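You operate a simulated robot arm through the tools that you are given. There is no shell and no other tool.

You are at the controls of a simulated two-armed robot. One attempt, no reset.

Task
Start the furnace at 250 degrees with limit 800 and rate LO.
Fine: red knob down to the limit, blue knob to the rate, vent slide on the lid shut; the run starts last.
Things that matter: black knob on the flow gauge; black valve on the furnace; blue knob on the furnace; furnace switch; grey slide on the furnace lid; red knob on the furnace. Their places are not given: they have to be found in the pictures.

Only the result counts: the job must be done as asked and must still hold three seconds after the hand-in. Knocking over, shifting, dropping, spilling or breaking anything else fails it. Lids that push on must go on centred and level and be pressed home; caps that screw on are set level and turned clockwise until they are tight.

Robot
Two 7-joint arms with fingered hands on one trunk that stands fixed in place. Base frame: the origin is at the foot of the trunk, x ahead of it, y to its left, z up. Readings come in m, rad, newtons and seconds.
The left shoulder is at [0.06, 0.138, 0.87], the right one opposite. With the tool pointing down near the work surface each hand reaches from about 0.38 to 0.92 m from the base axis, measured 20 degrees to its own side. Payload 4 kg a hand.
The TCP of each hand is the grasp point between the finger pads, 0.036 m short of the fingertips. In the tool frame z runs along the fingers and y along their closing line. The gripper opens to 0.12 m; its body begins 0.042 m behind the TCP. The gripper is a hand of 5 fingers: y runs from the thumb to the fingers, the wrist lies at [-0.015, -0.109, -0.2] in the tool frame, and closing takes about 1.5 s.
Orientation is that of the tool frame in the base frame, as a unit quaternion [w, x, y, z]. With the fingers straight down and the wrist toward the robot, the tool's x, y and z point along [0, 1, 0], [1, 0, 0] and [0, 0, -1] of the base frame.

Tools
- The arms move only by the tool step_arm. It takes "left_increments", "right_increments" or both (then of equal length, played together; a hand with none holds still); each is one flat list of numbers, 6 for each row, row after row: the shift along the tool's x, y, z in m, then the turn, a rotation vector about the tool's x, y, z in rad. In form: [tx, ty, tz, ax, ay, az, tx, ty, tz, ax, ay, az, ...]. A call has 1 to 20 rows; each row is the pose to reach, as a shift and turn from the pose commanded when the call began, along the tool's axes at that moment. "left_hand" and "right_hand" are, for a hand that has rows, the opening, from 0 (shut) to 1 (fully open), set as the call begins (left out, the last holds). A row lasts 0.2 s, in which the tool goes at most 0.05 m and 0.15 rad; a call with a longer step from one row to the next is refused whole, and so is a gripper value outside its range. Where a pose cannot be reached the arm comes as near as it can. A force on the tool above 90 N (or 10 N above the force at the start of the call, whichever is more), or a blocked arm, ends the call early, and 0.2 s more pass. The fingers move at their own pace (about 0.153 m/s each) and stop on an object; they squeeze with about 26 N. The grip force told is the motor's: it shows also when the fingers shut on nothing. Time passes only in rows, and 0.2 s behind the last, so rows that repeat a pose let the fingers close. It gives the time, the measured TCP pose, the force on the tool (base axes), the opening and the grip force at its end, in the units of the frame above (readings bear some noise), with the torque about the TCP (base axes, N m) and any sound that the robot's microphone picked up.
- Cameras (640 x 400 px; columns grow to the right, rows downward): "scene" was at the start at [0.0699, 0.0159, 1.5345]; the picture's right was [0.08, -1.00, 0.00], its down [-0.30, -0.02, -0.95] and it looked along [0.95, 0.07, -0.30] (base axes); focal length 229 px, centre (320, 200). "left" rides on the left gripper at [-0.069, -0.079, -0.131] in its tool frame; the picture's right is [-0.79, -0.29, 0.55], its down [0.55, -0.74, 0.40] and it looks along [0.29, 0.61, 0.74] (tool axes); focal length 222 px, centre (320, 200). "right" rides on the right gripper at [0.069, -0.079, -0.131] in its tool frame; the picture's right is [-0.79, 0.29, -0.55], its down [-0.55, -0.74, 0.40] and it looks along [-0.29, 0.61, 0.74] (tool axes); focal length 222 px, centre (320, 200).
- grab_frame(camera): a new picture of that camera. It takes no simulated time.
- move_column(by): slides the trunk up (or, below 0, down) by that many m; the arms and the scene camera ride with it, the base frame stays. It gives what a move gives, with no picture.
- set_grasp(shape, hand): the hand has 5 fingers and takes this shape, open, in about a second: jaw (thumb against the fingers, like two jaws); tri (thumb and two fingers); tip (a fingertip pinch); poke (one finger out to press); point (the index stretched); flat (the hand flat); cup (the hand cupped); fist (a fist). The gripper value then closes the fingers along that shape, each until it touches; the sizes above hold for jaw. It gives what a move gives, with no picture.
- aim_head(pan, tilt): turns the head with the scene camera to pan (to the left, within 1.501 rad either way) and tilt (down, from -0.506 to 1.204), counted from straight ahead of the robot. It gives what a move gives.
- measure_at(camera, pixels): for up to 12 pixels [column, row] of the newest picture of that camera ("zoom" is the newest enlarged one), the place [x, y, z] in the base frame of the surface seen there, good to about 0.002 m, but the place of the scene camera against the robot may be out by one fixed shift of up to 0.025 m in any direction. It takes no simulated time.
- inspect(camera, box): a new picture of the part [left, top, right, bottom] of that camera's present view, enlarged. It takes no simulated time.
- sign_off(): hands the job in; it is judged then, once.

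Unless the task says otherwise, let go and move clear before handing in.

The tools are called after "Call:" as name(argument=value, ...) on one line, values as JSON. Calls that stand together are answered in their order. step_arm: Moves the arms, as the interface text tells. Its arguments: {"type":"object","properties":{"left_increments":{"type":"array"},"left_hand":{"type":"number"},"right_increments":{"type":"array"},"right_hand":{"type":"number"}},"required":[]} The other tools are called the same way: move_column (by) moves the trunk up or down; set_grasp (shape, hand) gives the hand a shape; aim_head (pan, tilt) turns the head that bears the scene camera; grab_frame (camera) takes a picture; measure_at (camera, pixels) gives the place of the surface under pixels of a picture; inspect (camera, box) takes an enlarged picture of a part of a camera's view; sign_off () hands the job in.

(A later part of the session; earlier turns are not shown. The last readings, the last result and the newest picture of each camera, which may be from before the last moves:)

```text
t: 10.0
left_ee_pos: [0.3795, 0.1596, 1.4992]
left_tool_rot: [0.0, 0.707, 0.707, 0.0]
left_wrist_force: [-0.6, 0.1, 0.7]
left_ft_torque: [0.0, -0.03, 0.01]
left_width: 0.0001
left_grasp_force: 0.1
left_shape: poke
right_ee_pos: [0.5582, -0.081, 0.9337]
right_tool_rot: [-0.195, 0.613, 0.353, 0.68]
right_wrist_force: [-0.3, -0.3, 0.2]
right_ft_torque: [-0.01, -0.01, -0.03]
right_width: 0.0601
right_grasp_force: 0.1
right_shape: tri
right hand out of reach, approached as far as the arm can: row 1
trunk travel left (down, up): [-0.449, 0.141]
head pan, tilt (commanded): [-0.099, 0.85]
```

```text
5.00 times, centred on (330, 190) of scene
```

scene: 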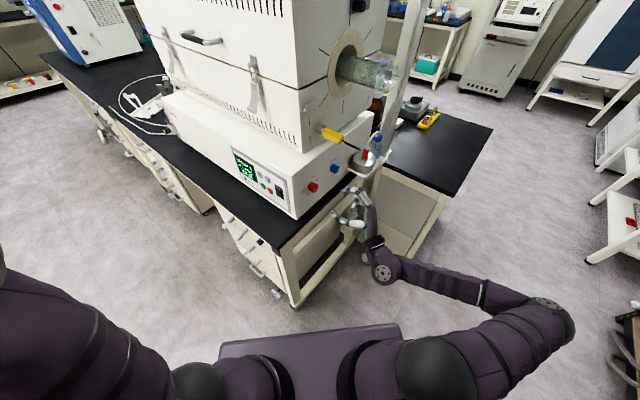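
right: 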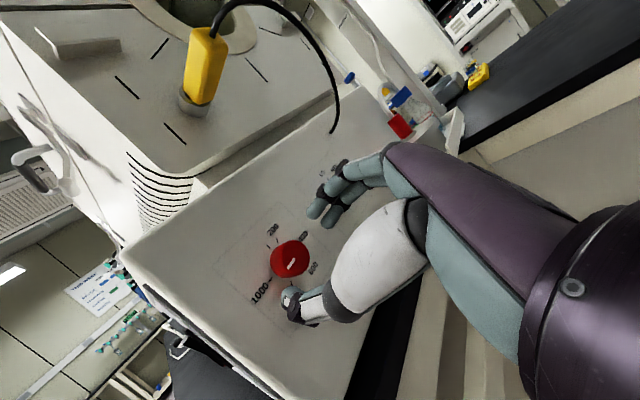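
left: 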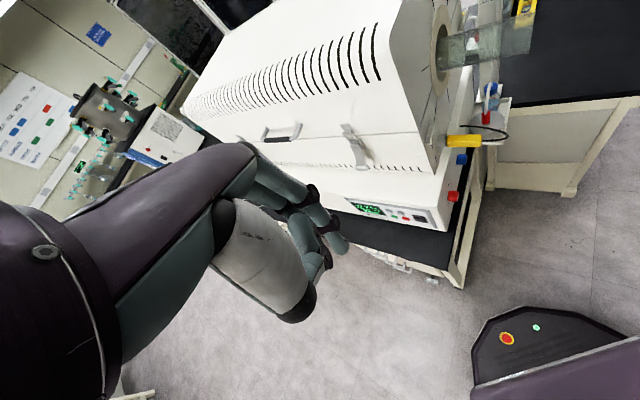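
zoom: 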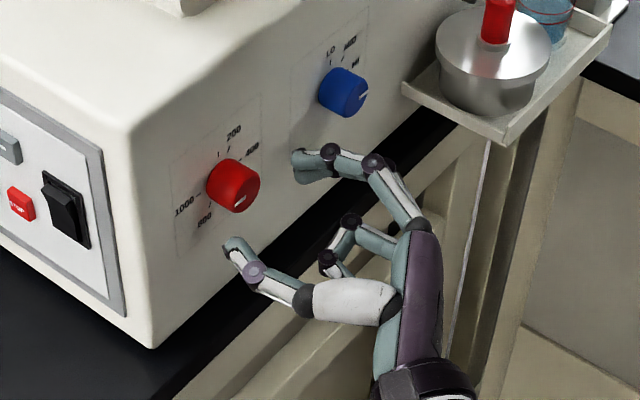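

The hand is aligned (u=0.457, z=0.934) and open around the knob's axis. I'll advance 0.034 m so the finger ends straddle the knob, then check before closing.

Call:
step_arm(right_increments=[0.0007, -0.0005, 0.012, 0, 0, 0, 0.0013, -0.0009, 0.024, 0, 0, 0, 0.0013, -0.0009, 0.034, 0, 0, 0, 0.0013, -0.0009, 0.034, 0, 0, 0])

Call:
inspect(camera="right", box=[230, 180, 370, 340])

Call:
inspect(camera="scene", box=[290, 160, 360, 220])

```text
t: 11.0
left_ee_pos: [0.3818, 0.1584, 1.4995]
left_tool_rot: [0.0, 0.706, 0.708, 0.001]
left_wrist_force: [0.3, -0.3, 0.1]
left_ft_torque: [-0.01, 0.02, -0.02]
left_width: 0.0
left_grasp_force: 0.1
left_shape: poke
right_ee_pos: [0.5804, -0.0563, 0.9344]
right_tool_rot: [-0.193, 0.613, 0.353, 0.68]
right_wrist_force: [-0.7, -0.3, -0.7]
right_ft_torque: [-0.01, 0.0, 0.01]
right_width: 0.06
right_grasp_force: 0.0
right_shape: tri
trunk travel left (down, up): [-0.449, 0.141]
head pan, tilt (commanded): [-0.099, 0.85]
```

```text
2.50 times, centred on (300, 260) of right
```

zoom: 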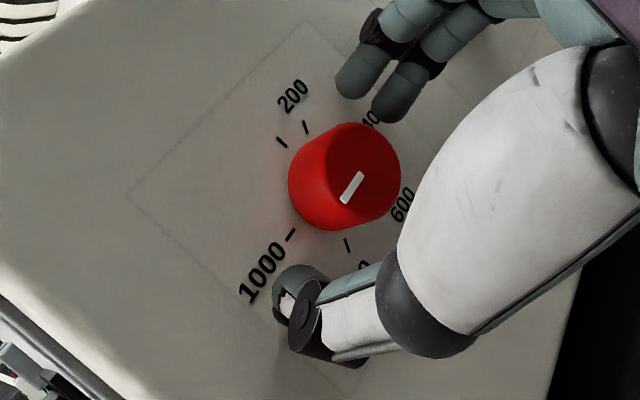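

```text
6.67 times, centred on (325, 190) of scene
```

zoom: 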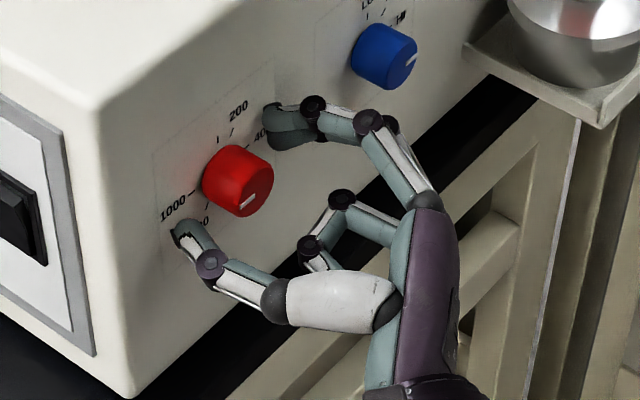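

The thumb and fingers straddle the red knob evenly. I'm closing the grip in place.

Call:
step_arm(right_increments=[0, 0, 0, 0, 0, 0, 0, 0, 0, 0, 0, 0, 0, 0, 0, 0, 0, 0, 0, 0, 0, 0, 0, 0, 0, 0, 0, 0, 0, 0, 0, 0, 0, 0, 0, 0, 0, 0, 0, 0, 0, 0, 0, 0, 0, 0, 0, 0], right_hand=0)

Call:
inspect(camera="right", box=[230, 180, 370, 340])

Call:
inspect(camera="scene", box=[290, 160, 360, 220])

```text
t: 12.8
left_ee_pos: [0.3829, 0.1591, 1.499]
left_tool_rot: [0.0, 0.707, 0.707, 0.001]
left_wrist_force: [-0.2, 0.2, -0.1]
left_ft_torque: [0.03, 0.02, 0.0]
left_width: 0.0002
left_grasp_force: 0.0
left_shape: poke
right_ee_pos: [0.5816, -0.0554, 0.9351]
right_tool_rot: [-0.194, 0.612, 0.354, 0.68]
right_wrist_force: [1.4, 1.9, 0.2]
right_ft_torque: [0.03, 0.01, -0.04]
right_width: 0.0241
right_grasp_force: 26.2
right_shape: tri
trunk travel left (down, up): [-0.449, 0.141]
head pan, tilt (commanded): [-0.099, 0.85]
```

```text
2.50 times, centred on (300, 260) of right
```

zoom: 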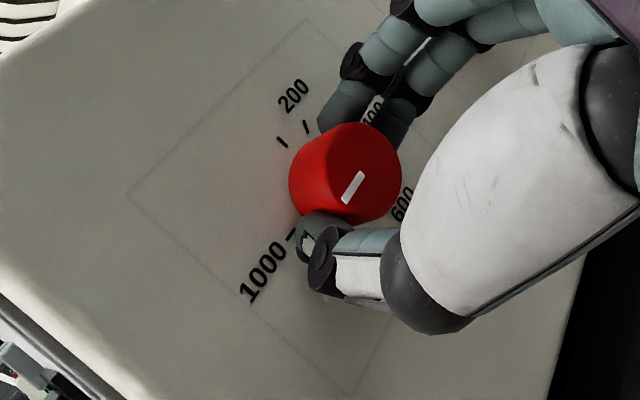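

```text
6.67 times, centred on (325, 190) of scene
```

zoom: 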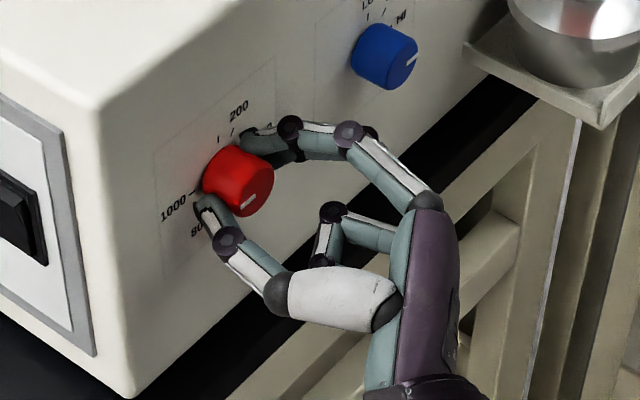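

The grip holds with 26 N and the pointer is still at 1000. I'm turning the hand 60° counter-clockwise.

Call:
step_arm(right_increments=[0, 0, 0, 0, 0, -0.131, 0, 0, 0, 0, 0, -0.262, 0, 0, 0, 0, 0, -0.393, 0, 0, 0, 0, 0, -0.524, 0, 0, 0, 0, 0, -0.655, 0, 0, 0, 0, 0, -0.785, 0, 0, 0, 0, 0, -0.916, 0, 0, 0, 0, 0, -1.047, 0, 0, 0, 0, 0, -1.047])

Call:
inspect(camera="right", box=[230, 180, 370, 340])

Call:
inspect(camera="scene", box=[290, 160, 360, 220])

```text
t: 14.8
left_ee_pos: [0.3813, 0.16, 1.4987]
left_tool_rot: [0.0, 0.708, 0.706, 0.0]
left_wrist_force: [0.4, 0.6, 0.0]
left_ft_torque: [0.0, -0.02, 0.02]
left_width: 0.0
left_grasp_force: 0.1
left_shape: poke
right_ee_pos: [0.5991, -0.0906, 0.9336]
right_tool_rot: [0.15, 0.369, 0.603, 0.691]
right_wrist_force: [0.8, 0.8, -0.3]
right_ft_torque: [-0.01, -0.02, -0.01]
right_width: 0.0146
right_grasp_force: 25.5
right_shape: tri
right hand out of reach, approached as far as the arm can: row 5, 6, 7, 8, 9
trunk travel left (down, up): [-0.449, 0.141]
head pan, tilt (commanded): [-0.099, 0.85]
```

```text
2.50 times, centred on (300, 260) of right
```

zoom: 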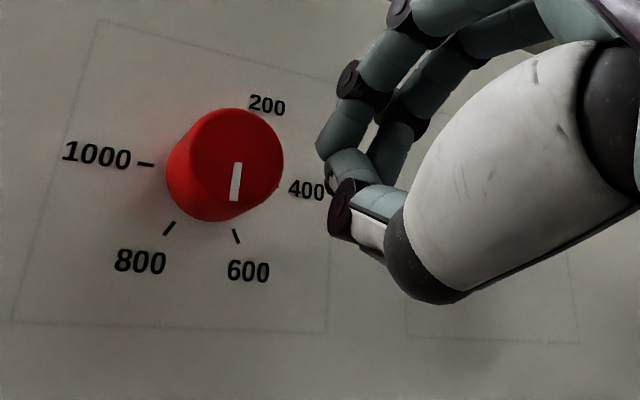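

```text
6.67 times, centred on (325, 190) of scene
```

zoom: 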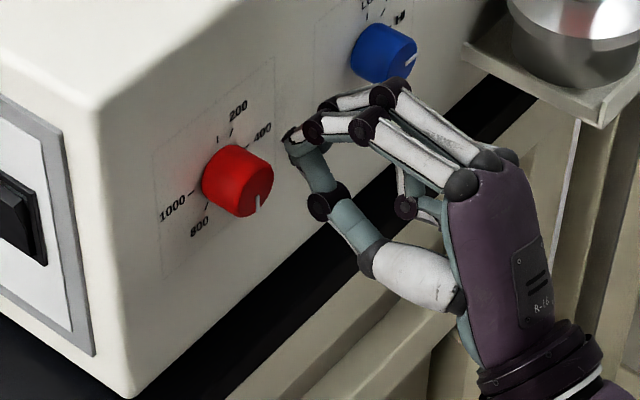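

During the turn the arm ran out of reach at low roll angles, drifted +u and slipped off. The knob was overturned, with the pointer now near straight down. I'll open the hand, back off, and measure.

Call:
step_arm(right_increments=[0, 0, -0.02, 0, 0, 0, 0, 0, -0.05, 0, 0, 0, 0, 0, -0.09, 0, 0, 0, 0, 0, -0.09, 0, 0, 0], right_hand=0.5)

Call:
inspect(camera="right", box=[170, 180, 330, 300])

Call:
inspect(camera="scene", box=[290, 160, 360, 220])

```text
t: 15.8
left_ee_pos: [0.3823, 0.1594, 1.499]
left_tool_rot: [0.001, 0.708, 0.707, 0.0]
left_wrist_force: [-0.3, -0.4, 0.2]
left_ft_torque: [0.0, 0.0, 0.01]
left_width: 0.0001
left_grasp_force: 0.0
left_shape: poke
right_ee_pos: [0.5363, -0.1553, 0.9343]
right_tool_rot: [0.147, 0.369, 0.603, 0.692]
right_wrist_force: [-0.1, 0.1, 0.0]
right_ft_torque: [-0.02, 0.01, 0.0]
right_width: 0.0598
right_grasp_force: 0.0
right_shape: tri
trunk travel left (down, up): [-0.449, 0.141]
head pan, tilt (commanded): [-0.099, 0.85]
```

```text
3.33 times, centred on (250, 240) of right
```

zoom: 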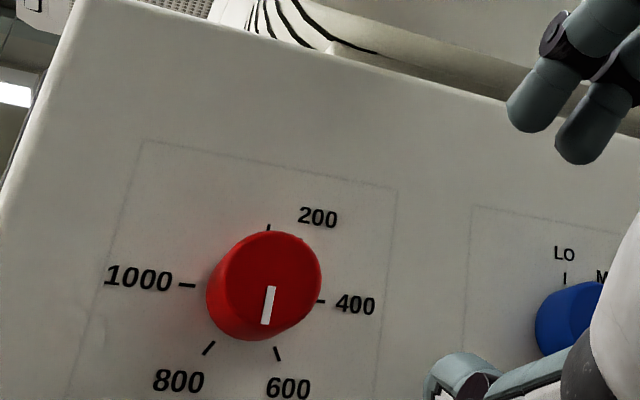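

```text
6.67 times, centred on (325, 190) of scene
```

zoom: 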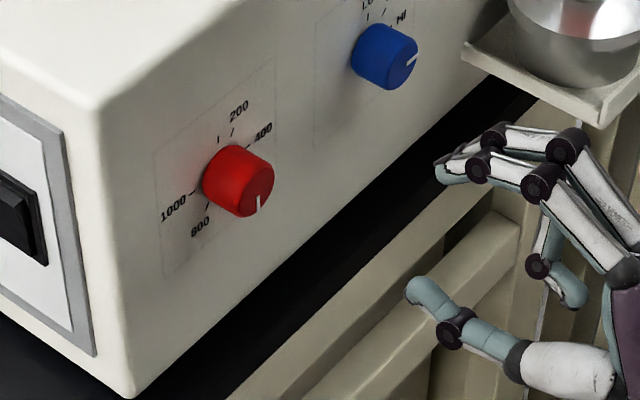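

Backed off cleanly. The pointer is straight down (180°, about 700), so red needs 30° back clockwise to reach 800. Roll angles around 50–85° were reachable, so I'll set the roll to about 55° and re-centre on the knob from this distance.

Call:
step_arm(right_increments=[0.0071, -0.0024, 0, 0, 0, 0.124, 0.0141, -0.0047, 0, 0, 0, 0.248, 0.0212, -0.0071, 0, 0, 0, 0.372, 0.0282, -0.0094, 0, 0, 0, 0.496, 0.0353, -0.0118, 0, 0, 0, 0.62, 0.0353, -0.0118, 0, 0, 0, 0.62])

Call:
inspect(camera="right", box=[190, 190, 350, 330])

```text
t: 17.2
left_ee_pos: [0.3818, 0.1586, 1.4991]
left_tool_rot: [0.0, 0.707, 0.707, 0.0]
left_wrist_force: [-0.9, 0.4, 0.2]
left_ft_torque: [0.0, 0.01, 0.01]
left_width: 0.0001
left_grasp_force: 0.2
left_shape: poke
right_ee_pos: [0.5092, -0.1301, 0.9333]
right_tool_rot: [-0.072, 0.533, 0.461, 0.706]
right_wrist_force: [0.0, -0.1, -0.5]
right_ft_torque: [-0.02, 0.0, 0.02]
right_width: 0.0596
right_grasp_force: 0.1
right_shape: tri
trunk travel left (down, up): [-0.449, 0.141]
head pan, tilt (commanded): [-0.099, 0.85]
```

```text
2.86 times, centred on (270, 260) of right
```

zoom: 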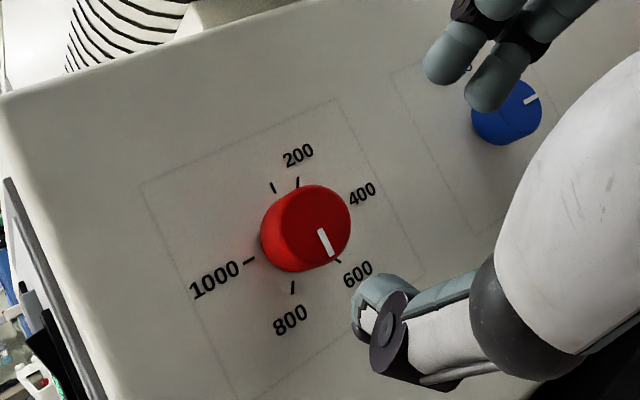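

The pose was reached (u=0.456, z=0.933, roll 55°). I'll measure the pointer's angle from this view.

Call:
measure_at(camera="zoom", pixels=[[320, 230], [329, 255], [249, 261], [292, 288], [338, 261], [273, 187], [297, 181], [350, 215], [345, 250], [275, 200], [310, 188]])

```text
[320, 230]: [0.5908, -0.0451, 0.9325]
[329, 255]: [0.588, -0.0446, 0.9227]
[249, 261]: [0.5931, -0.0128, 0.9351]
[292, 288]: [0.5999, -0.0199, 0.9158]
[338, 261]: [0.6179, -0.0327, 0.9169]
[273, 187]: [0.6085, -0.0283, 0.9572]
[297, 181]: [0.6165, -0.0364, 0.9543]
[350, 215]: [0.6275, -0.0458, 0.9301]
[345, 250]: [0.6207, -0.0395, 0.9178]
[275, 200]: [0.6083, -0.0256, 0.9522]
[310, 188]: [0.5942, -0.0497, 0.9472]
```

Pointer estimates average roughly 183°, so I'll turn about 27° clockwise and check. First I advance onto the knob with the hand still open.

Call:
step_arm(right_increments=[0, 0.001, 0.035, 0, 0, 0, -0.0002, 0.002, 0.07, 0, 0, 0, -0.0002, 0.002, 0.09, 0, 0, 0, -0.0002, 0.002, 0.103, 0, 0, 0, -0.0002, 0.002, 0.103, 0, 0, 0])

Call:
inspect(camera="right", box=[230, 180, 370, 340])

```text
t: 18.4
left_ee_pos: [0.382, 0.1583, 1.4996]
left_tool_rot: [-0.001, 0.707, 0.707, 0.0]
left_wrist_force: [0.1, 0.3, 0.2]
left_ft_torque: [-0.02, -0.01, 0.01]
left_width: 0.0
left_grasp_force: 0.0
left_shape: poke
right_ee_pos: [0.5824, -0.0576, 0.9344]
right_tool_rot: [-0.07, 0.535, 0.462, 0.704]
right_wrist_force: [-0.2, -0.1, 0.1]
right_ft_torque: [0.01, 0.0, -0.01]
right_width: 0.0598
right_grasp_force: 0.1
right_shape: tri
right hand out of reach, approached as far as the arm can: row 1
trunk travel left (down, up): [-0.449, 0.141]
head pan, tilt (commanded): [-0.099, 0.85]
```

```text
2.50 times, centred on (300, 260) of right
```

zoom: 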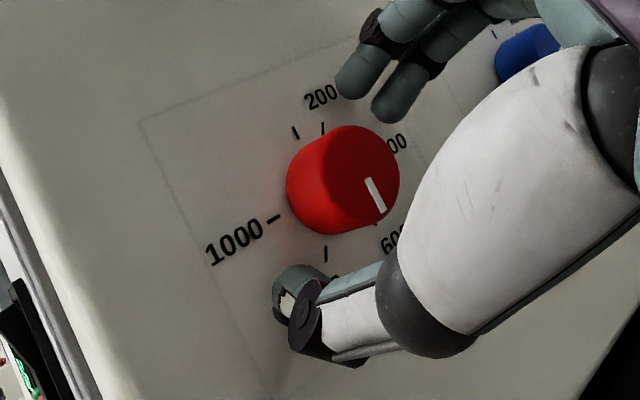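

I'm positioned around the knob. Now I close, then turn +27°.

Call:
step_arm(right_increments=[0, 0, 0, 0, 0, 0, 0, 0, 0, 0, 0, 0, 0, 0, 0, 0, 0, 0, 0, 0, 0, 0, 0, 0, 0, 0, 0, 0, 0, 0, 0, 0, 0, 0, 0, 0, 0, 0, 0, 0, 0, 0, 0, 0, 0, 0, 0, 0], right_hand=0)

Call:
inspect(camera="right", box=[230, 180, 370, 340])

Call:
step_arm(right_increments=[0, 0, 0, 0, 0, 0.12, 0, 0, 0, 0, 0, 0.24, 0, 0, 0, 0, 0, 0.36, 0, 0, 0, 0, 0, 0.47, 0, 0, 0, 0, 0, 0.47])

Call:
inspect(camera="right", box=[230, 180, 370, 340])

Call:
inspect(camera="scene", box=[290, 160, 360, 220])

```text
t: 20.2
left_ee_pos: [0.3815, 0.159, 1.4995]
left_tool_rot: [0.0, 0.707, 0.707, 0.0]
left_wrist_force: [0.4, -0.3, 1.7]
left_ft_torque: [0.0, 0.01, 0.01]
left_width: 0.0
left_grasp_force: 0.0
left_shape: poke
right_ee_pos: [0.5804, -0.0577, 0.9345]
right_tool_rot: [-0.07, 0.535, 0.462, 0.704]
right_wrist_force: [0.9, 3.7, 0.8]
right_ft_torque: [-0.02, -0.02, -0.05]
right_width: 0.0238
right_grasp_force: 25.8
right_shape: tri
trunk travel left (down, up): [-0.449, 0.141]
head pan, tilt (commanded): [-0.099, 0.85]
```

```text
2.50 times, centred on (300, 260) of right
```

zoom: 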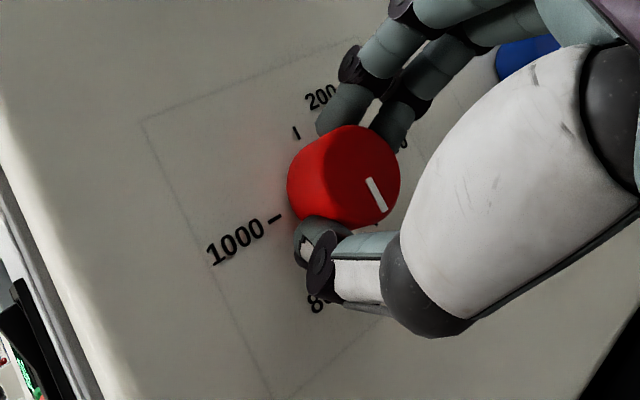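

```text
t: 21.4
left_ee_pos: [0.3823, 0.1587, 1.4993]
left_tool_rot: [0.0, 0.707, 0.707, 0.0]
left_wrist_force: [-0.3, 0.9, 0.5]
left_ft_torque: [0.01, 0.01, 0.0]
left_width: 0.0
left_grasp_force: 0.1
left_shape: poke
right_ee_pos: [0.5821, -0.0566, 0.9363]
right_tool_rot: [-0.232, 0.629, 0.323, 0.668]
right_wrist_force: [0.5, -1.2, -0.6]
right_ft_torque: [-0.03, -0.03, -0.17]
right_width: 0.024
right_grasp_force: 26.0
right_shape: tri
trunk travel left (down, up): [-0.449, 0.141]
head pan, tilt (commanded): [-0.099, 0.85]
```

```text
2.50 times, centred on (300, 260) of right
```

zoom: 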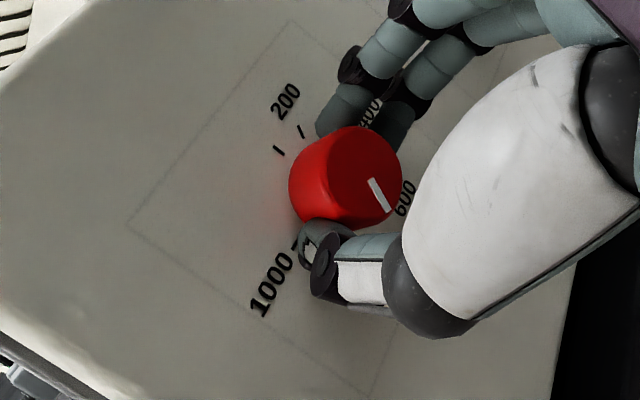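

```text
6.67 times, centred on (325, 190) of scene
```

zoom: 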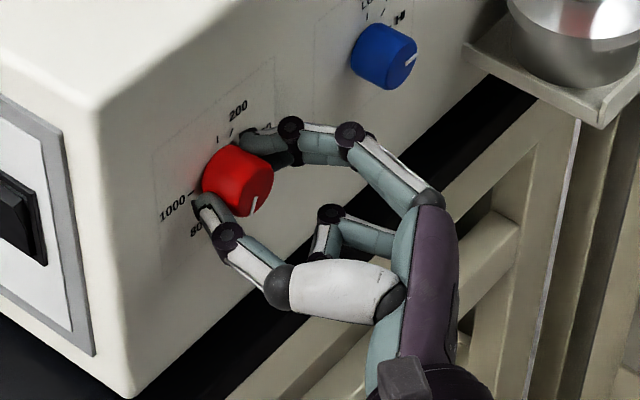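

The pointer turned with the hand without slipping. I'll release, back off and read the dial.

Call:
step_arm(right_increments=[0, 0, 0, 0, 0, 0, 0, 0, 0, 0, 0, 0, 0, 0, 0, 0, 0, 0, 0, 0, -0.03, 0, 0, 0, 0, 0, -0.07, 0, 0, 0, 0, 0, -0.103, 0, 0, 0, 0, 0, -0.103, 0, 0, 0], right_hand=0.5)

Call:
inspect(camera="right", box=[230, 200, 350, 310])

Call:
inspect(camera="scene", box=[298, 170, 334, 200])

```text
t: 23.0
left_ee_pos: [0.3822, 0.1597, 1.4996]
left_tool_rot: [0.0, 0.707, 0.707, 0.0]
left_wrist_force: [0.3, 0.5, 0.3]
left_ft_torque: [-0.01, 0.0, 0.01]
left_width: 0.0002
left_grasp_force: 0.1
left_shape: poke
right_ee_pos: [0.5107, -0.1308, 0.9362]
right_tool_rot: [-0.232, 0.628, 0.324, 0.669]
right_wrist_force: [-0.5, -1.1, -0.2]
right_ft_torque: [0.02, 0.02, -0.02]
right_width: 0.0597
right_grasp_force: 0.2
right_shape: tri
trunk travel left (down, up): [-0.449, 0.141]
head pan, tilt (commanded): [-0.099, 0.85]
```

```text
3.64 times, centred on (290, 255) of right
```

zoom: 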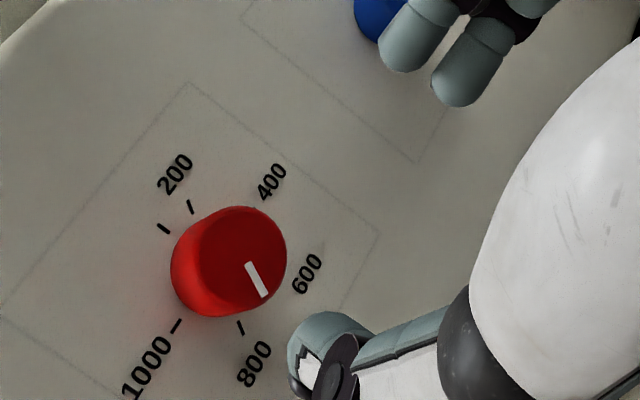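

```text
13.33 times, centred on (316, 185) of scene
```

zoom: 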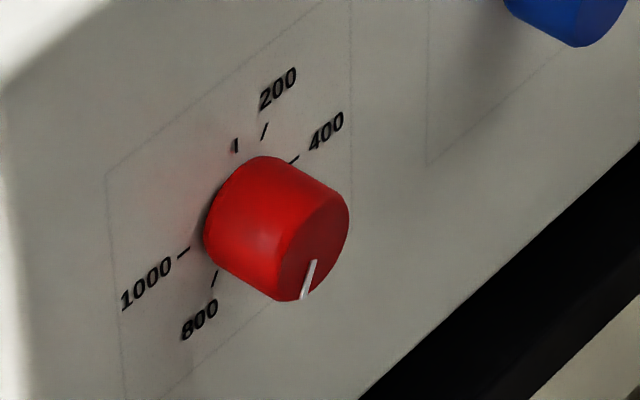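

Two views agree: the pointer is at about 207° and the 800 tick is at 210°. I'll re-grip and add about 3.4° to sit on the mark.

Call:
step_arm(right_increments=[0, 0, 0.04, 0, 0, 0, -0.001, 0, 0.08, 0, 0, 0, -0.001, 0, 0.103, 0, 0, 0, -0.001, 0, 0.103, 0, 0, 0])

Call:
step_arm(right_increments=[0, 0, 0, 0, 0, 0, 0, 0, 0, 0, 0, 0, 0, 0, 0, 0, 0, 0, 0, 0, 0, 0, 0, 0, 0, 0, 0, 0, 0, 0, 0, 0, 0, 0, 0, 0, 0, 0, 0, 0, 0, 0, 0, 0, 0, 0, 0, 0], right_hand=0)

Call:
inspect(camera="scene", box=[298, 170, 334, 200])

Call:
step_arm(right_increments=[0, 0, 0, 0, 0, 0.03, 0, 0, 0, 0, 0, 0.062, 0, 0, 0, 0, 0, 0.062])

Call:
inspect(camera="scene", box=[298, 170, 334, 200])

```text
t: 24.0
left_ee_pos: [0.3822, 0.159, 1.4994]
left_tool_rot: [0.0, 0.707, 0.707, 0.0]
left_wrist_force: [0.0, 0.0, -0.3]
left_ft_torque: [0.0, -0.02, -0.02]
left_width: 0.0003
left_grasp_force: 0.1
left_shape: poke
right_ee_pos: [0.5813, -0.0557, 0.9351]
right_tool_rot: [-0.233, 0.628, 0.324, 0.668]
right_wrist_force: [0.0, 0.3, -0.4]
right_ft_torque: [0.01, 0.04, -0.01]
right_width: 0.0598
right_grasp_force: 0.1
right_shape: tri
trunk travel left (down, up): [-0.449, 0.141]
head pan, tilt (commanded): [-0.099, 0.85]
```

```text
t: 25.8
left_ee_pos: [0.3822, 0.1598, 1.4993]
left_tool_rot: [0.0, 0.707, 0.707, 0.0]
left_wrist_force: [0.4, 0.4, -0.3]
left_ft_torque: [-0.02, 0.02, 0.0]
left_width: 0.0
left_grasp_force: 0.0
left_shape: poke
right_ee_pos: [0.581, -0.0553, 0.934]
right_tool_rot: [-0.232, 0.628, 0.325, 0.668]
right_wrist_force: [1.5, 3.2, 0.9]
right_ft_torque: [0.02, -0.03, -0.06]
right_width: 0.0237
right_grasp_force: 26.2
right_shape: tri
trunk travel left (down, up): [-0.449, 0.141]
head pan, tilt (commanded): [-0.099, 0.85]
```

```text
13.33 times, centred on (316, 185) of scene
```

zoom: 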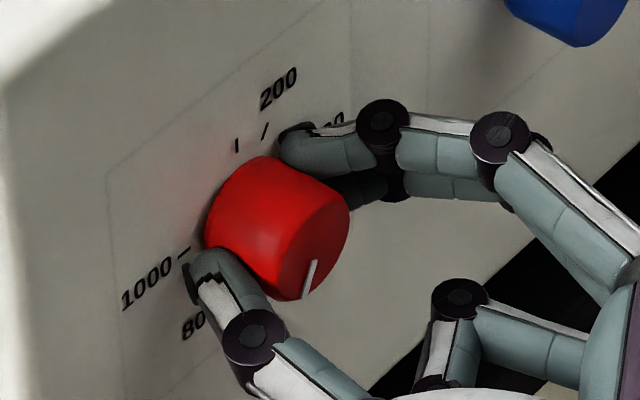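

```text
t: 26.6
left_ee_pos: [0.3801, 0.1595, 1.499]
left_tool_rot: [0.001, 0.707, 0.707, 0.0]
left_wrist_force: [0.6, 0.4, 0.4]
left_ft_torque: [0.03, -0.01, 0.03]
left_width: 0.0001
left_grasp_force: 0.1
left_shape: poke
right_ee_pos: [0.5807, -0.0559, 0.9353]
right_tool_rot: [-0.253, 0.638, 0.305, 0.66]
right_wrist_force: [1.9, 4.1, 2.5]
right_ft_torque: [0.05, -0.03, -0.04]
right_width: 0.0237
right_grasp_force: 25.8
right_shape: tri
trunk travel left (down, up): [-0.449, 0.141]
head pan, tilt (commanded): [-0.099, 0.85]
```

```text
13.33 times, centred on (316, 185) of scene
```

zoom: 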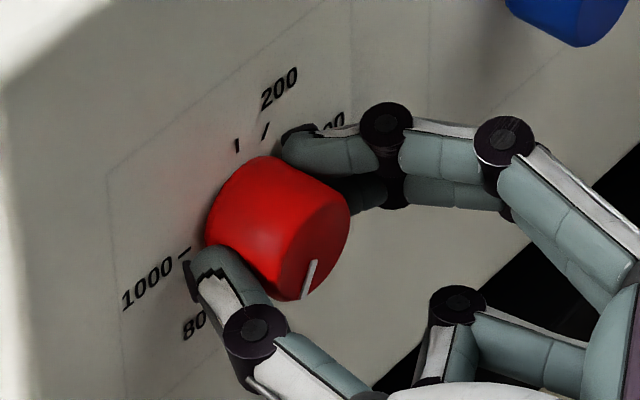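

I'll release again, back off and read the dial.

Call:
step_arm(right_increments=[0, 0, 0, 0, 0, 0, 0, 0, 0, 0, 0, 0, 0, 0, 0, 0, 0, 0, 0, 0, -0.03, 0, 0, 0, 0, 0, -0.07, 0, 0, 0, 0, 0, -0.103, 0, 0, 0, 0, 0, -0.103, 0, 0, 0], right_hand=0.5)

Call:
inspect(camera="right", box=[230, 200, 350, 310])

Call:
inspect(camera="scene", box=[298, 170, 334, 200])

```text
t: 28.2
left_ee_pos: [0.3817, 0.1604, 1.4992]
left_tool_rot: [-0.001, 0.708, 0.706, 0.0]
left_wrist_force: [0.0, 0.0, 0.3]
left_ft_torque: [0.03, 0.04, 0.03]
left_width: 0.0001
left_grasp_force: 0.1
left_shape: poke
right_ee_pos: [0.5101, -0.1318, 0.9336]
right_tool_rot: [-0.253, 0.637, 0.304, 0.661]
right_wrist_force: [-0.6, 0.2, -0.4]
right_ft_torque: [0.01, -0.02, -0.01]
right_width: 0.0596
right_grasp_force: 0.0
right_shape: tri
trunk travel left (down, up): [-0.449, 0.141]
head pan, tilt (commanded): [-0.099, 0.85]
```

```text
3.64 times, centred on (290, 255) of right
```

zoom: 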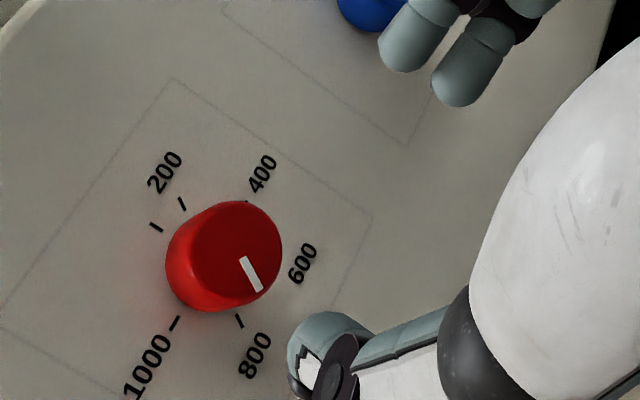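

```text
13.33 times, centred on (316, 185) of scene
```

zoom: 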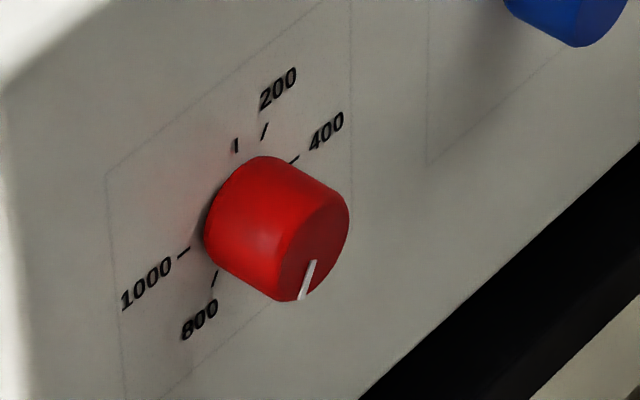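

Red now reads 800 (208° and 213° in the two views, averaging 210°). Next is the blue knob: I'll move across at a safe distance and test a roll of about 130° as the starting point for the counter-clockwise turn.

Call:
step_arm(right_increments=[-0.0012, 0.0206, -0.002, 0, 0, 0, -0.0024, 0.0412, -0.004, 0, 0, 0, -0.0036, 0.0618, -0.006, 0, 0, 0, -0.0049, 0.0825, -0.008, 0, 0, 0, -0.0061, 0.1031, -0.01, 0, 0, 0, -0.0073, 0.1237, -0.01, 0, 0, 0, -0.0073, 0.1237, -0.01, 0, 0, 0.128, -0.0073, 0.1237, -0.01, 0, 0, 0.256, -0.0073, 0.1237, -0.01, 0, 0, 0.384, -0.0073, 0.1237, -0.01, 0, 0, 0.512, -0.0073, 0.1237, -0.01, 0, 0, 0.64, -0.0073, 0.1237, -0.01, 0, 0, 0.77, -0.0073, 0.1237, -0.01, 0, 0, 0.77])

Call:
grab_frame(camera="right")

Call:
inspect(camera="scene", box=[290, 130, 410, 230])

```text
t: 31.0
left_ee_pos: [0.3809, 0.1573, 1.4998]
left_tool_rot: [0.0, 0.707, 0.707, 0.0]
left_wrist_force: [-0.1, -0.4, 0.0]
left_ft_torque: [0.02, 0.02, 0.02]
left_width: 0.0
left_grasp_force: 0.1
left_shape: poke
right_ee_pos: [0.5953, -0.2241, 0.9379]
right_tool_rot: [-0.483, 0.706, 0.042, 0.517]
right_wrist_force: [-0.1, -0.6, 0.2]
right_ft_torque: [-0.01, 0.04, -0.01]
right_width: 0.0598
right_grasp_force: 0.0
right_shape: tri
trunk travel left (down, up): [-0.449, 0.141]
head pan, tilt (commanded): [-0.099, 0.85]
```

```text
taken
```

right: 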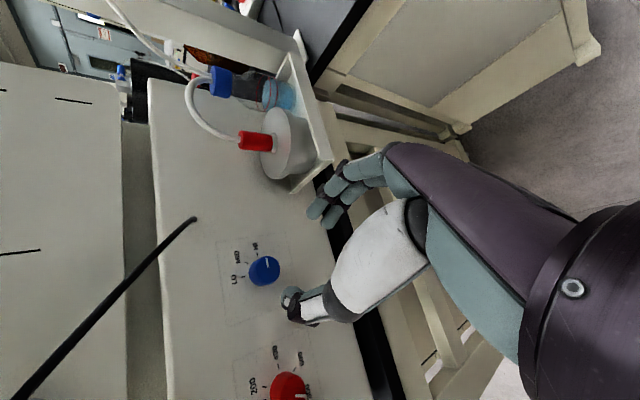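

```text
4.00 times, centred on (350, 180) of scene
```

zoom: 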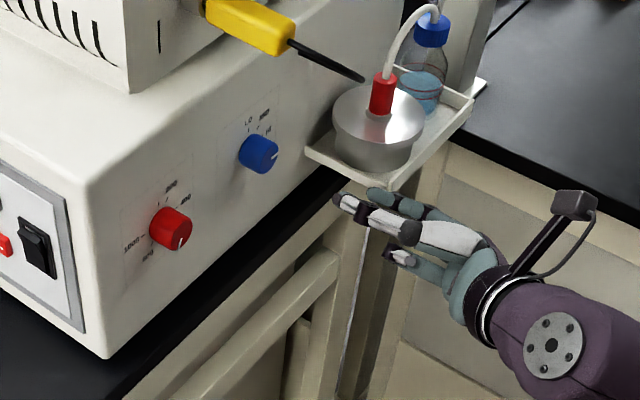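

Roll 130° is reachable here. I'll zoom and measure the blue dial, the tray's near corner and edge, and my knuckles before advancing.

Call:
inspect(camera="right", box=[210, 140, 370, 330])

Call:
measure_at(camera="right", pixels=[[242, 278], [240, 257], [256, 247], [265, 270], [275, 268], [327, 163], [295, 190], [330, 210], [345, 170], [320, 215], [290, 150], [300, 170]])

```text
2.11 times, centred on (290, 235) of right
```

zoom: 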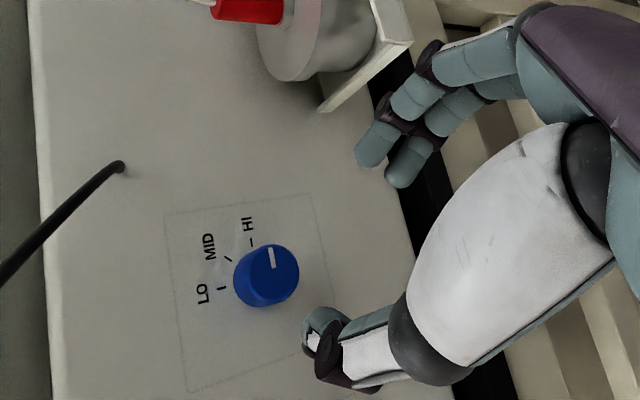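

```text
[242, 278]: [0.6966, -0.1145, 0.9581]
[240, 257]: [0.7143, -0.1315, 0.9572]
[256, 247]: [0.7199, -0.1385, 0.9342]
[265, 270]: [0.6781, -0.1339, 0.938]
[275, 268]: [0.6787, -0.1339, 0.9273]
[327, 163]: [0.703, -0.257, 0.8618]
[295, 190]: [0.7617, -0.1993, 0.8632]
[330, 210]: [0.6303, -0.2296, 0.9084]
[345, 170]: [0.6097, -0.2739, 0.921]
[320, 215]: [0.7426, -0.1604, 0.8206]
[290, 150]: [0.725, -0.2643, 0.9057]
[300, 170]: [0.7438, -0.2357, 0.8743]
```

The tray edge stands at u≈0.685, below z≈0.88, and my fingers stay at u≤0.64, so there's clearance. I'll measure the blue ticks and knob exactly.

Call:
inspect(camera="right", box=[225, 230, 305, 300])

Call:
measure_at(camera="zoom", pixels=[[150, 290], [170, 215], [227, 180], [272, 190], [280, 230], [290, 255], [340, 260], [220, 300], [280, 320], [300, 190], [200, 240], [335, 220]])

```text
5.71 times, centred on (265, 265) of right
```

zoom: 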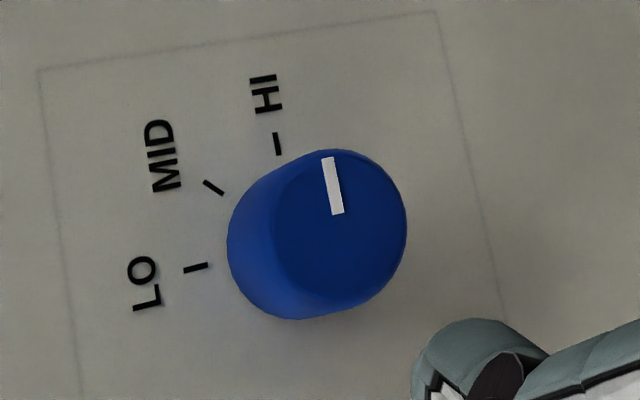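

```text
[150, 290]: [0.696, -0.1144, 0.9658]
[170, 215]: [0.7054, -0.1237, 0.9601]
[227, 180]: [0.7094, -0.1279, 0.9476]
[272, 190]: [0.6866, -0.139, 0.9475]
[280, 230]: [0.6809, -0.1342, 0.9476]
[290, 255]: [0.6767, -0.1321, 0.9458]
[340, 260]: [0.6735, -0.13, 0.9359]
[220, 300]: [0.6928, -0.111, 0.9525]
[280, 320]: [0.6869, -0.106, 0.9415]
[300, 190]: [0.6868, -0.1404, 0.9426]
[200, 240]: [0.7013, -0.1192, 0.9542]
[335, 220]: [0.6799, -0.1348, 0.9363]
```

Call:
measure_at(camera="zoom", pixels=[[277, 144], [213, 187], [196, 267], [328, 160], [337, 212], [340, 228], [300, 225], [400, 230], [345, 300]])

```text
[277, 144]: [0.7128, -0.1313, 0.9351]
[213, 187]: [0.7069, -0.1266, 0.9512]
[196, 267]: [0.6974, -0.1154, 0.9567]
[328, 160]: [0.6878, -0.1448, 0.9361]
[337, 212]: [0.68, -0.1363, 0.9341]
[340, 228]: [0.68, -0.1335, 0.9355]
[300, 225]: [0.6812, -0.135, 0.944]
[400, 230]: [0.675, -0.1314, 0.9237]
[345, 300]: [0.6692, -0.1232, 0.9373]
```

The blue dial's centre is u=0.581, z=0.935, with the pointer exactly on HI. I'm advancing 0.11 m along the axis with the small corrections, then closing.

Call:
step_arm(right_increments=[-0.0033, 0.0006, 0.03, -0.0076, 0.0063, 0, -0.0033, 0.0006, 0.06, -0.0076, 0.0063, 0, -0.0033, 0.0006, 0.09, -0.0076, 0.0063, 0, -0.0033, 0.0006, 0.11, -0.0076, 0.0063, 0, -0.0033, 0.0006, 0.11, -0.0076, 0.0063, 0])

Call:
inspect(camera="right", box=[230, 180, 370, 340])

Call:
inspect(camera="scene", box=[300, 140, 390, 210])

```text
t: 32.2
left_ee_pos: [0.3824, 0.1593, 1.4989]
left_tool_rot: [0.0, 0.707, 0.707, -0.001]
left_wrist_force: [-0.8, -0.7, -0.2]
left_ft_torque: [0.01, 0.02, 0.03]
left_width: 0.0
left_grasp_force: 0.0
left_shape: poke
right_ee_pos: [0.6638, -0.1529, 0.9301]
right_tool_rot: [-0.482, 0.704, 0.041, 0.52]
right_wrist_force: [0.3, 0.2, -0.7]
right_ft_torque: [-0.01, 0.02, -0.04]
right_width: 0.0596
right_grasp_force: 0.1
right_shape: tri
right hand out of reach, approached as far as the arm can: row 4, 5
trunk travel left (down, up): [-0.449, 0.141]
head pan, tilt (commanded): [-0.099, 0.85]
```

```text
2.50 times, centred on (300, 260) of right
```

zoom: 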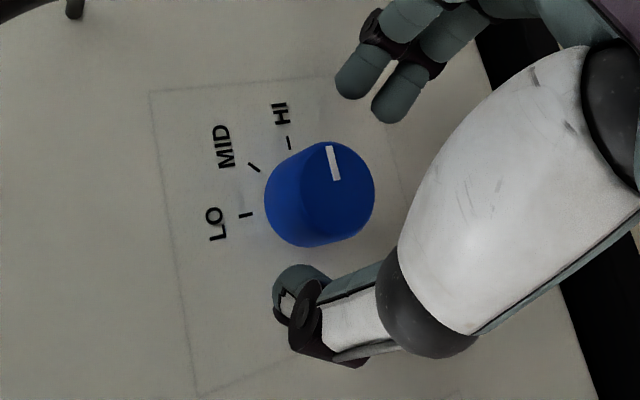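

```text
5.71 times, centred on (345, 175) of scene
```

zoom: 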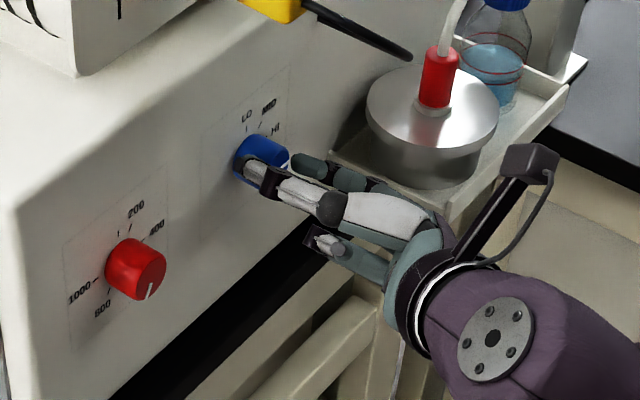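

The arm stopped about 0.011 m short at roll 130°. I'll roll back to about 105°, where it should reach, while finishing the centring.

Call:
step_arm(right_increments=[0.0012, -0.0025, 0.003, 0, 0, -0.12, 0.0024, -0.005, 0.005, 0, 0, -0.24, 0.0024, -0.005, 0.008, 0, 0, -0.36, 0.0024, -0.005, 0.011, 0, 0, -0.44, 0.0024, -0.005, 0.011, 0, 0, -0.44])

Call:
inspect(camera="right", box=[230, 180, 370, 340])

```text
t: 33.4
left_ee_pos: [0.3819, 0.1578, 1.4991]
left_tool_rot: [0.0, 0.707, 0.707, 0.0]
left_wrist_force: [0.7, 0.4, -0.3]
left_ft_torque: [-0.01, -0.01, 0.05]
left_width: 0.0
left_grasp_force: 0.1
left_shape: poke
right_ee_pos: [0.6684, -0.1452, 0.9354]
right_tool_rot: [-0.354, 0.68, 0.192, 0.613]
right_wrist_force: [0.6, 0.3, -0.1]
right_ft_torque: [-0.02, 0.0, -0.01]
right_width: 0.0598
right_grasp_force: 0.0
right_shape: tri
trunk travel left (down, up): [-0.449, 0.141]
head pan, tilt (commanded): [-0.099, 0.85]
```

```text
2.50 times, centred on (300, 260) of right
```

zoom: 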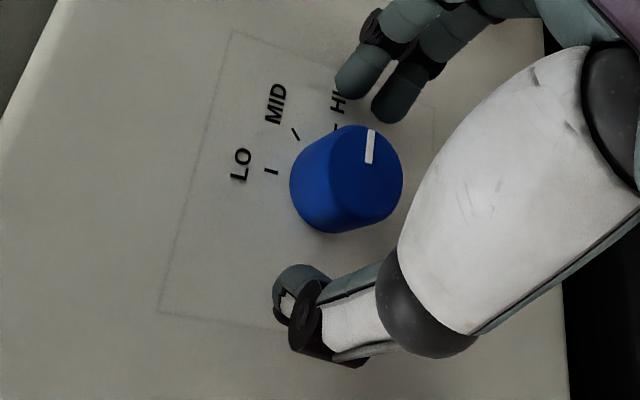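

Now centred exactly (u=0.581, z=0.935, n=-0.361). I close the grip, then turn counter-clockwise in two parts.

Call:
step_arm(right_increments=[0, 0, 0, 0, 0, 0, 0, 0, 0, 0, 0, 0, 0, 0, 0, 0, 0, 0, 0, 0, 0, 0, 0, 0, 0, 0, 0, 0, 0, 0, 0, 0, 0, 0, 0, 0, 0, 0, 0, 0, 0, 0, 0, 0, 0, 0, 0, 0], right_hand=0)

Call:
inspect(camera="right", box=[230, 180, 370, 340])

Call:
step_arm(right_increments=[0, 0, 0, 0, 0, -0.12, 0, 0, 0, 0, 0, -0.24, 0, 0, 0, 0, 0, -0.36, 0, 0, 0, 0, 0, -0.48, 0, 0, 0, 0, 0, -0.6, 0, 0, 0, 0, 0, -0.6])

Call:
inspect(camera="right", box=[230, 180, 370, 340])

Call:
inspect(camera="scene", box=[310, 140, 380, 200])

```text
t: 35.2
left_ee_pos: [0.3813, 0.1594, 1.4994]
left_tool_rot: [0.0, 0.707, 0.707, 0.0]
left_wrist_force: [0.7, 0.0, 0.7]
left_ft_torque: [-0.04, -0.03, -0.02]
left_width: 0.0
left_grasp_force: 0.1
left_shape: poke
right_ee_pos: [0.6687, -0.1447, 0.9368]
right_tool_rot: [-0.356, 0.68, 0.192, 0.612]
right_wrist_force: [1.3, 0.9, 1.9]
right_ft_torque: [0.03, 0.0, -0.02]
right_width: 0.0239
right_grasp_force: 25.8
right_shape: tri
trunk travel left (down, up): [-0.449, 0.141]
head pan, tilt (commanded): [-0.099, 0.85]
```

```text
2.50 times, centred on (300, 260) of right
```

zoom: 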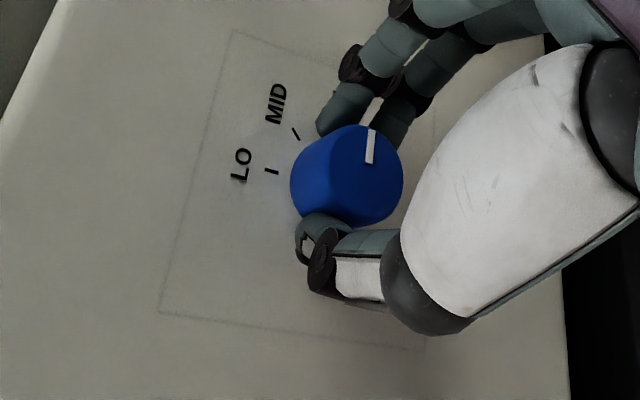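

```text
t: 36.6
left_ee_pos: [0.3823, 0.1591, 1.499]
left_tool_rot: [0.0, 0.707, 0.707, 0.0]
left_wrist_force: [-0.3, 0.1, -0.1]
left_ft_torque: [0.02, 0.04, -0.02]
left_width: 0.0001
left_grasp_force: 0.1
left_shape: poke
right_ee_pos: [0.6685, -0.1447, 0.9359]
right_tool_rot: [-0.158, 0.592, 0.385, 0.69]
right_wrist_force: [1.4, 2.1, -0.7]
right_ft_torque: [0.02, -0.03, 0.0]
right_width: 0.0241
right_grasp_force: 26.2
right_shape: tri
trunk travel left (down, up): [-0.449, 0.141]
head pan, tilt (commanded): [-0.099, 0.85]
```

```text
2.50 times, centred on (300, 260) of right
```

zoom: 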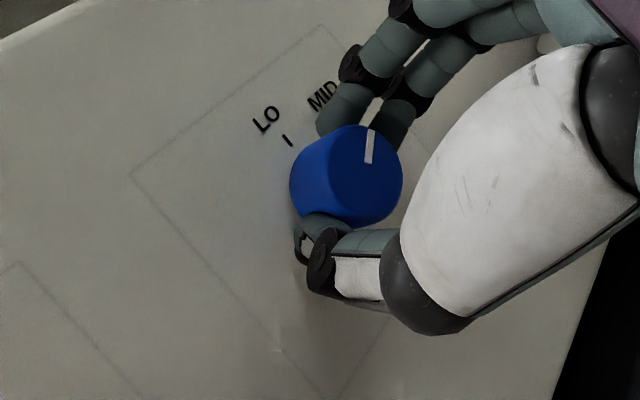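

```text
6.67 times, centred on (345, 170) of scene
```

zoom: 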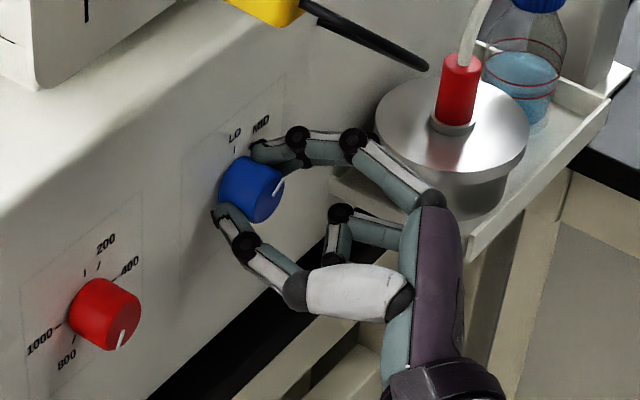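

No slip: the pointer turned with the hand by 34°, and my fingers clear the pot. I'm continuing another 20°.

Call:
step_arm(right_increments=[0, 0, 0, 0, 0, -0.12, 0, 0, 0, 0, 0, -0.24, 0, 0, 0, 0, 0, -0.36, 0, 0, 0, 0, 0, -0.36])

Call:
inspect(camera="right", box=[230, 180, 370, 340])

Call:
inspect(camera="scene", box=[310, 140, 380, 200])

```text
t: 37.6
left_ee_pos: [0.3813, 0.1588, 1.4993]
left_tool_rot: [0.0, 0.707, 0.707, 0.0]
left_wrist_force: [-0.4, -0.7, 0.5]
left_ft_torque: [0.0, 0.0, 0.0]
left_width: 0.0001
left_grasp_force: 0.0
left_shape: poke
right_ee_pos: [0.6698, -0.1447, 0.9361]
right_tool_rot: [-0.032, 0.515, 0.485, 0.706]
right_wrist_force: [-0.6, 3.7, -1.8]
right_ft_torque: [-0.07, 0.05, 0.08]
right_width: 0.0235
right_grasp_force: 26.1
right_shape: tri
trunk travel left (down, up): [-0.449, 0.141]
head pan, tilt (commanded): [-0.099, 0.85]
```

```text
2.50 times, centred on (300, 260) of right
```

zoom: 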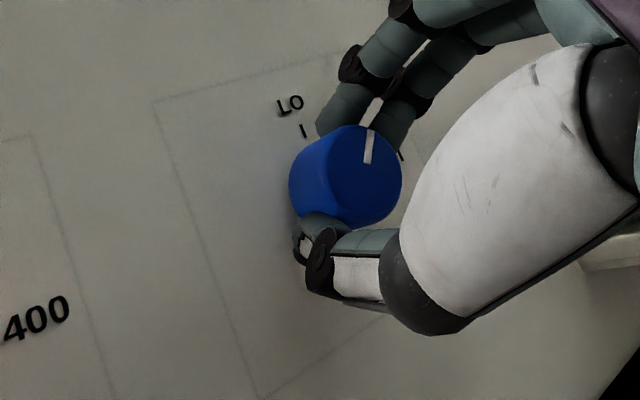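

```text
6.67 times, centred on (345, 170) of scene
```

zoom: 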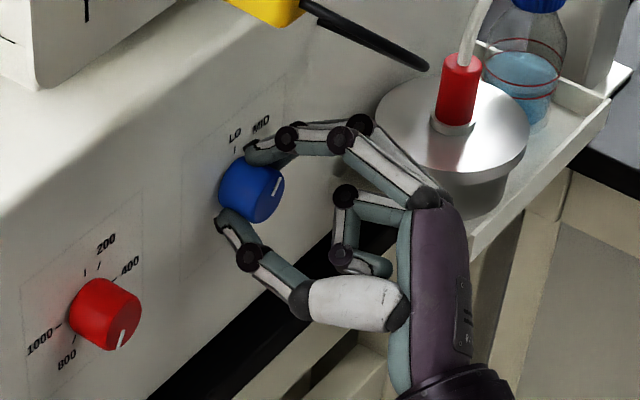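

It has turned 55° with no reach flags, leaving about 35°. Rather than go to a low roll where reach failed before, I'll open, roll back 35°, re-grip and finish.

Call:
step_arm(right_increments=[0, 0, 0, 0, 0, 0, 0, 0, 0, 0, 0, 0, 0, 0, 0, 0, 0, 0, 0, 0, 0, 0, 0, 0.122, 0, 0, 0, 0, 0, 0.244, 0, 0, 0, 0, 0, 0.366, 0, 0, 0, 0, 0, 0.488, 0, 0, 0, 0, 0, 0.61, 0, 0, 0, 0, 0, 0.61], right_hand=0.5)

Call:
inspect(camera="right", box=[230, 180, 370, 340])

Call:
inspect(camera="scene", box=[320, 145, 356, 185])

```text
t: 39.6
left_ee_pos: [0.3825, 0.1594, 1.5011]
left_tool_rot: [-0.001, 0.708, 0.707, 0.0]
left_wrist_force: [1.1, 0.3, 0.3]
left_ft_torque: [-0.02, 0.0, -0.01]
left_width: 0.0
left_grasp_force: 0.0
left_shape: poke
right_ee_pos: [0.6686, -0.1453, 0.9362]
right_tool_rot: [-0.243, 0.637, 0.308, 0.664]
right_wrist_force: [-0.5, -0.7, 0.4]
right_ft_torque: [0.03, 0.02, 0.01]
right_width: 0.0596
right_grasp_force: 0.0
right_shape: tri
trunk travel left (down, up): [-0.449, 0.141]
head pan, tilt (commanded): [-0.099, 0.85]
```

```text
2.50 times, centred on (300, 260) of right
```

zoom: 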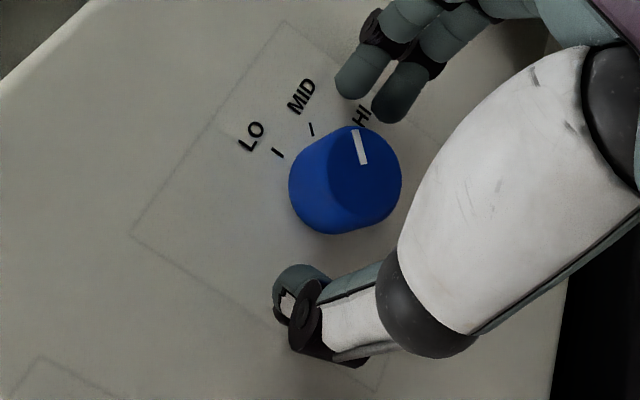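

```text
10.00 times, centred on (338, 165) of scene
```

zoom: 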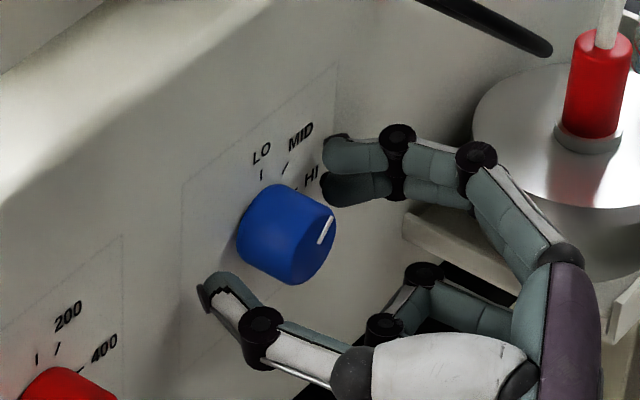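

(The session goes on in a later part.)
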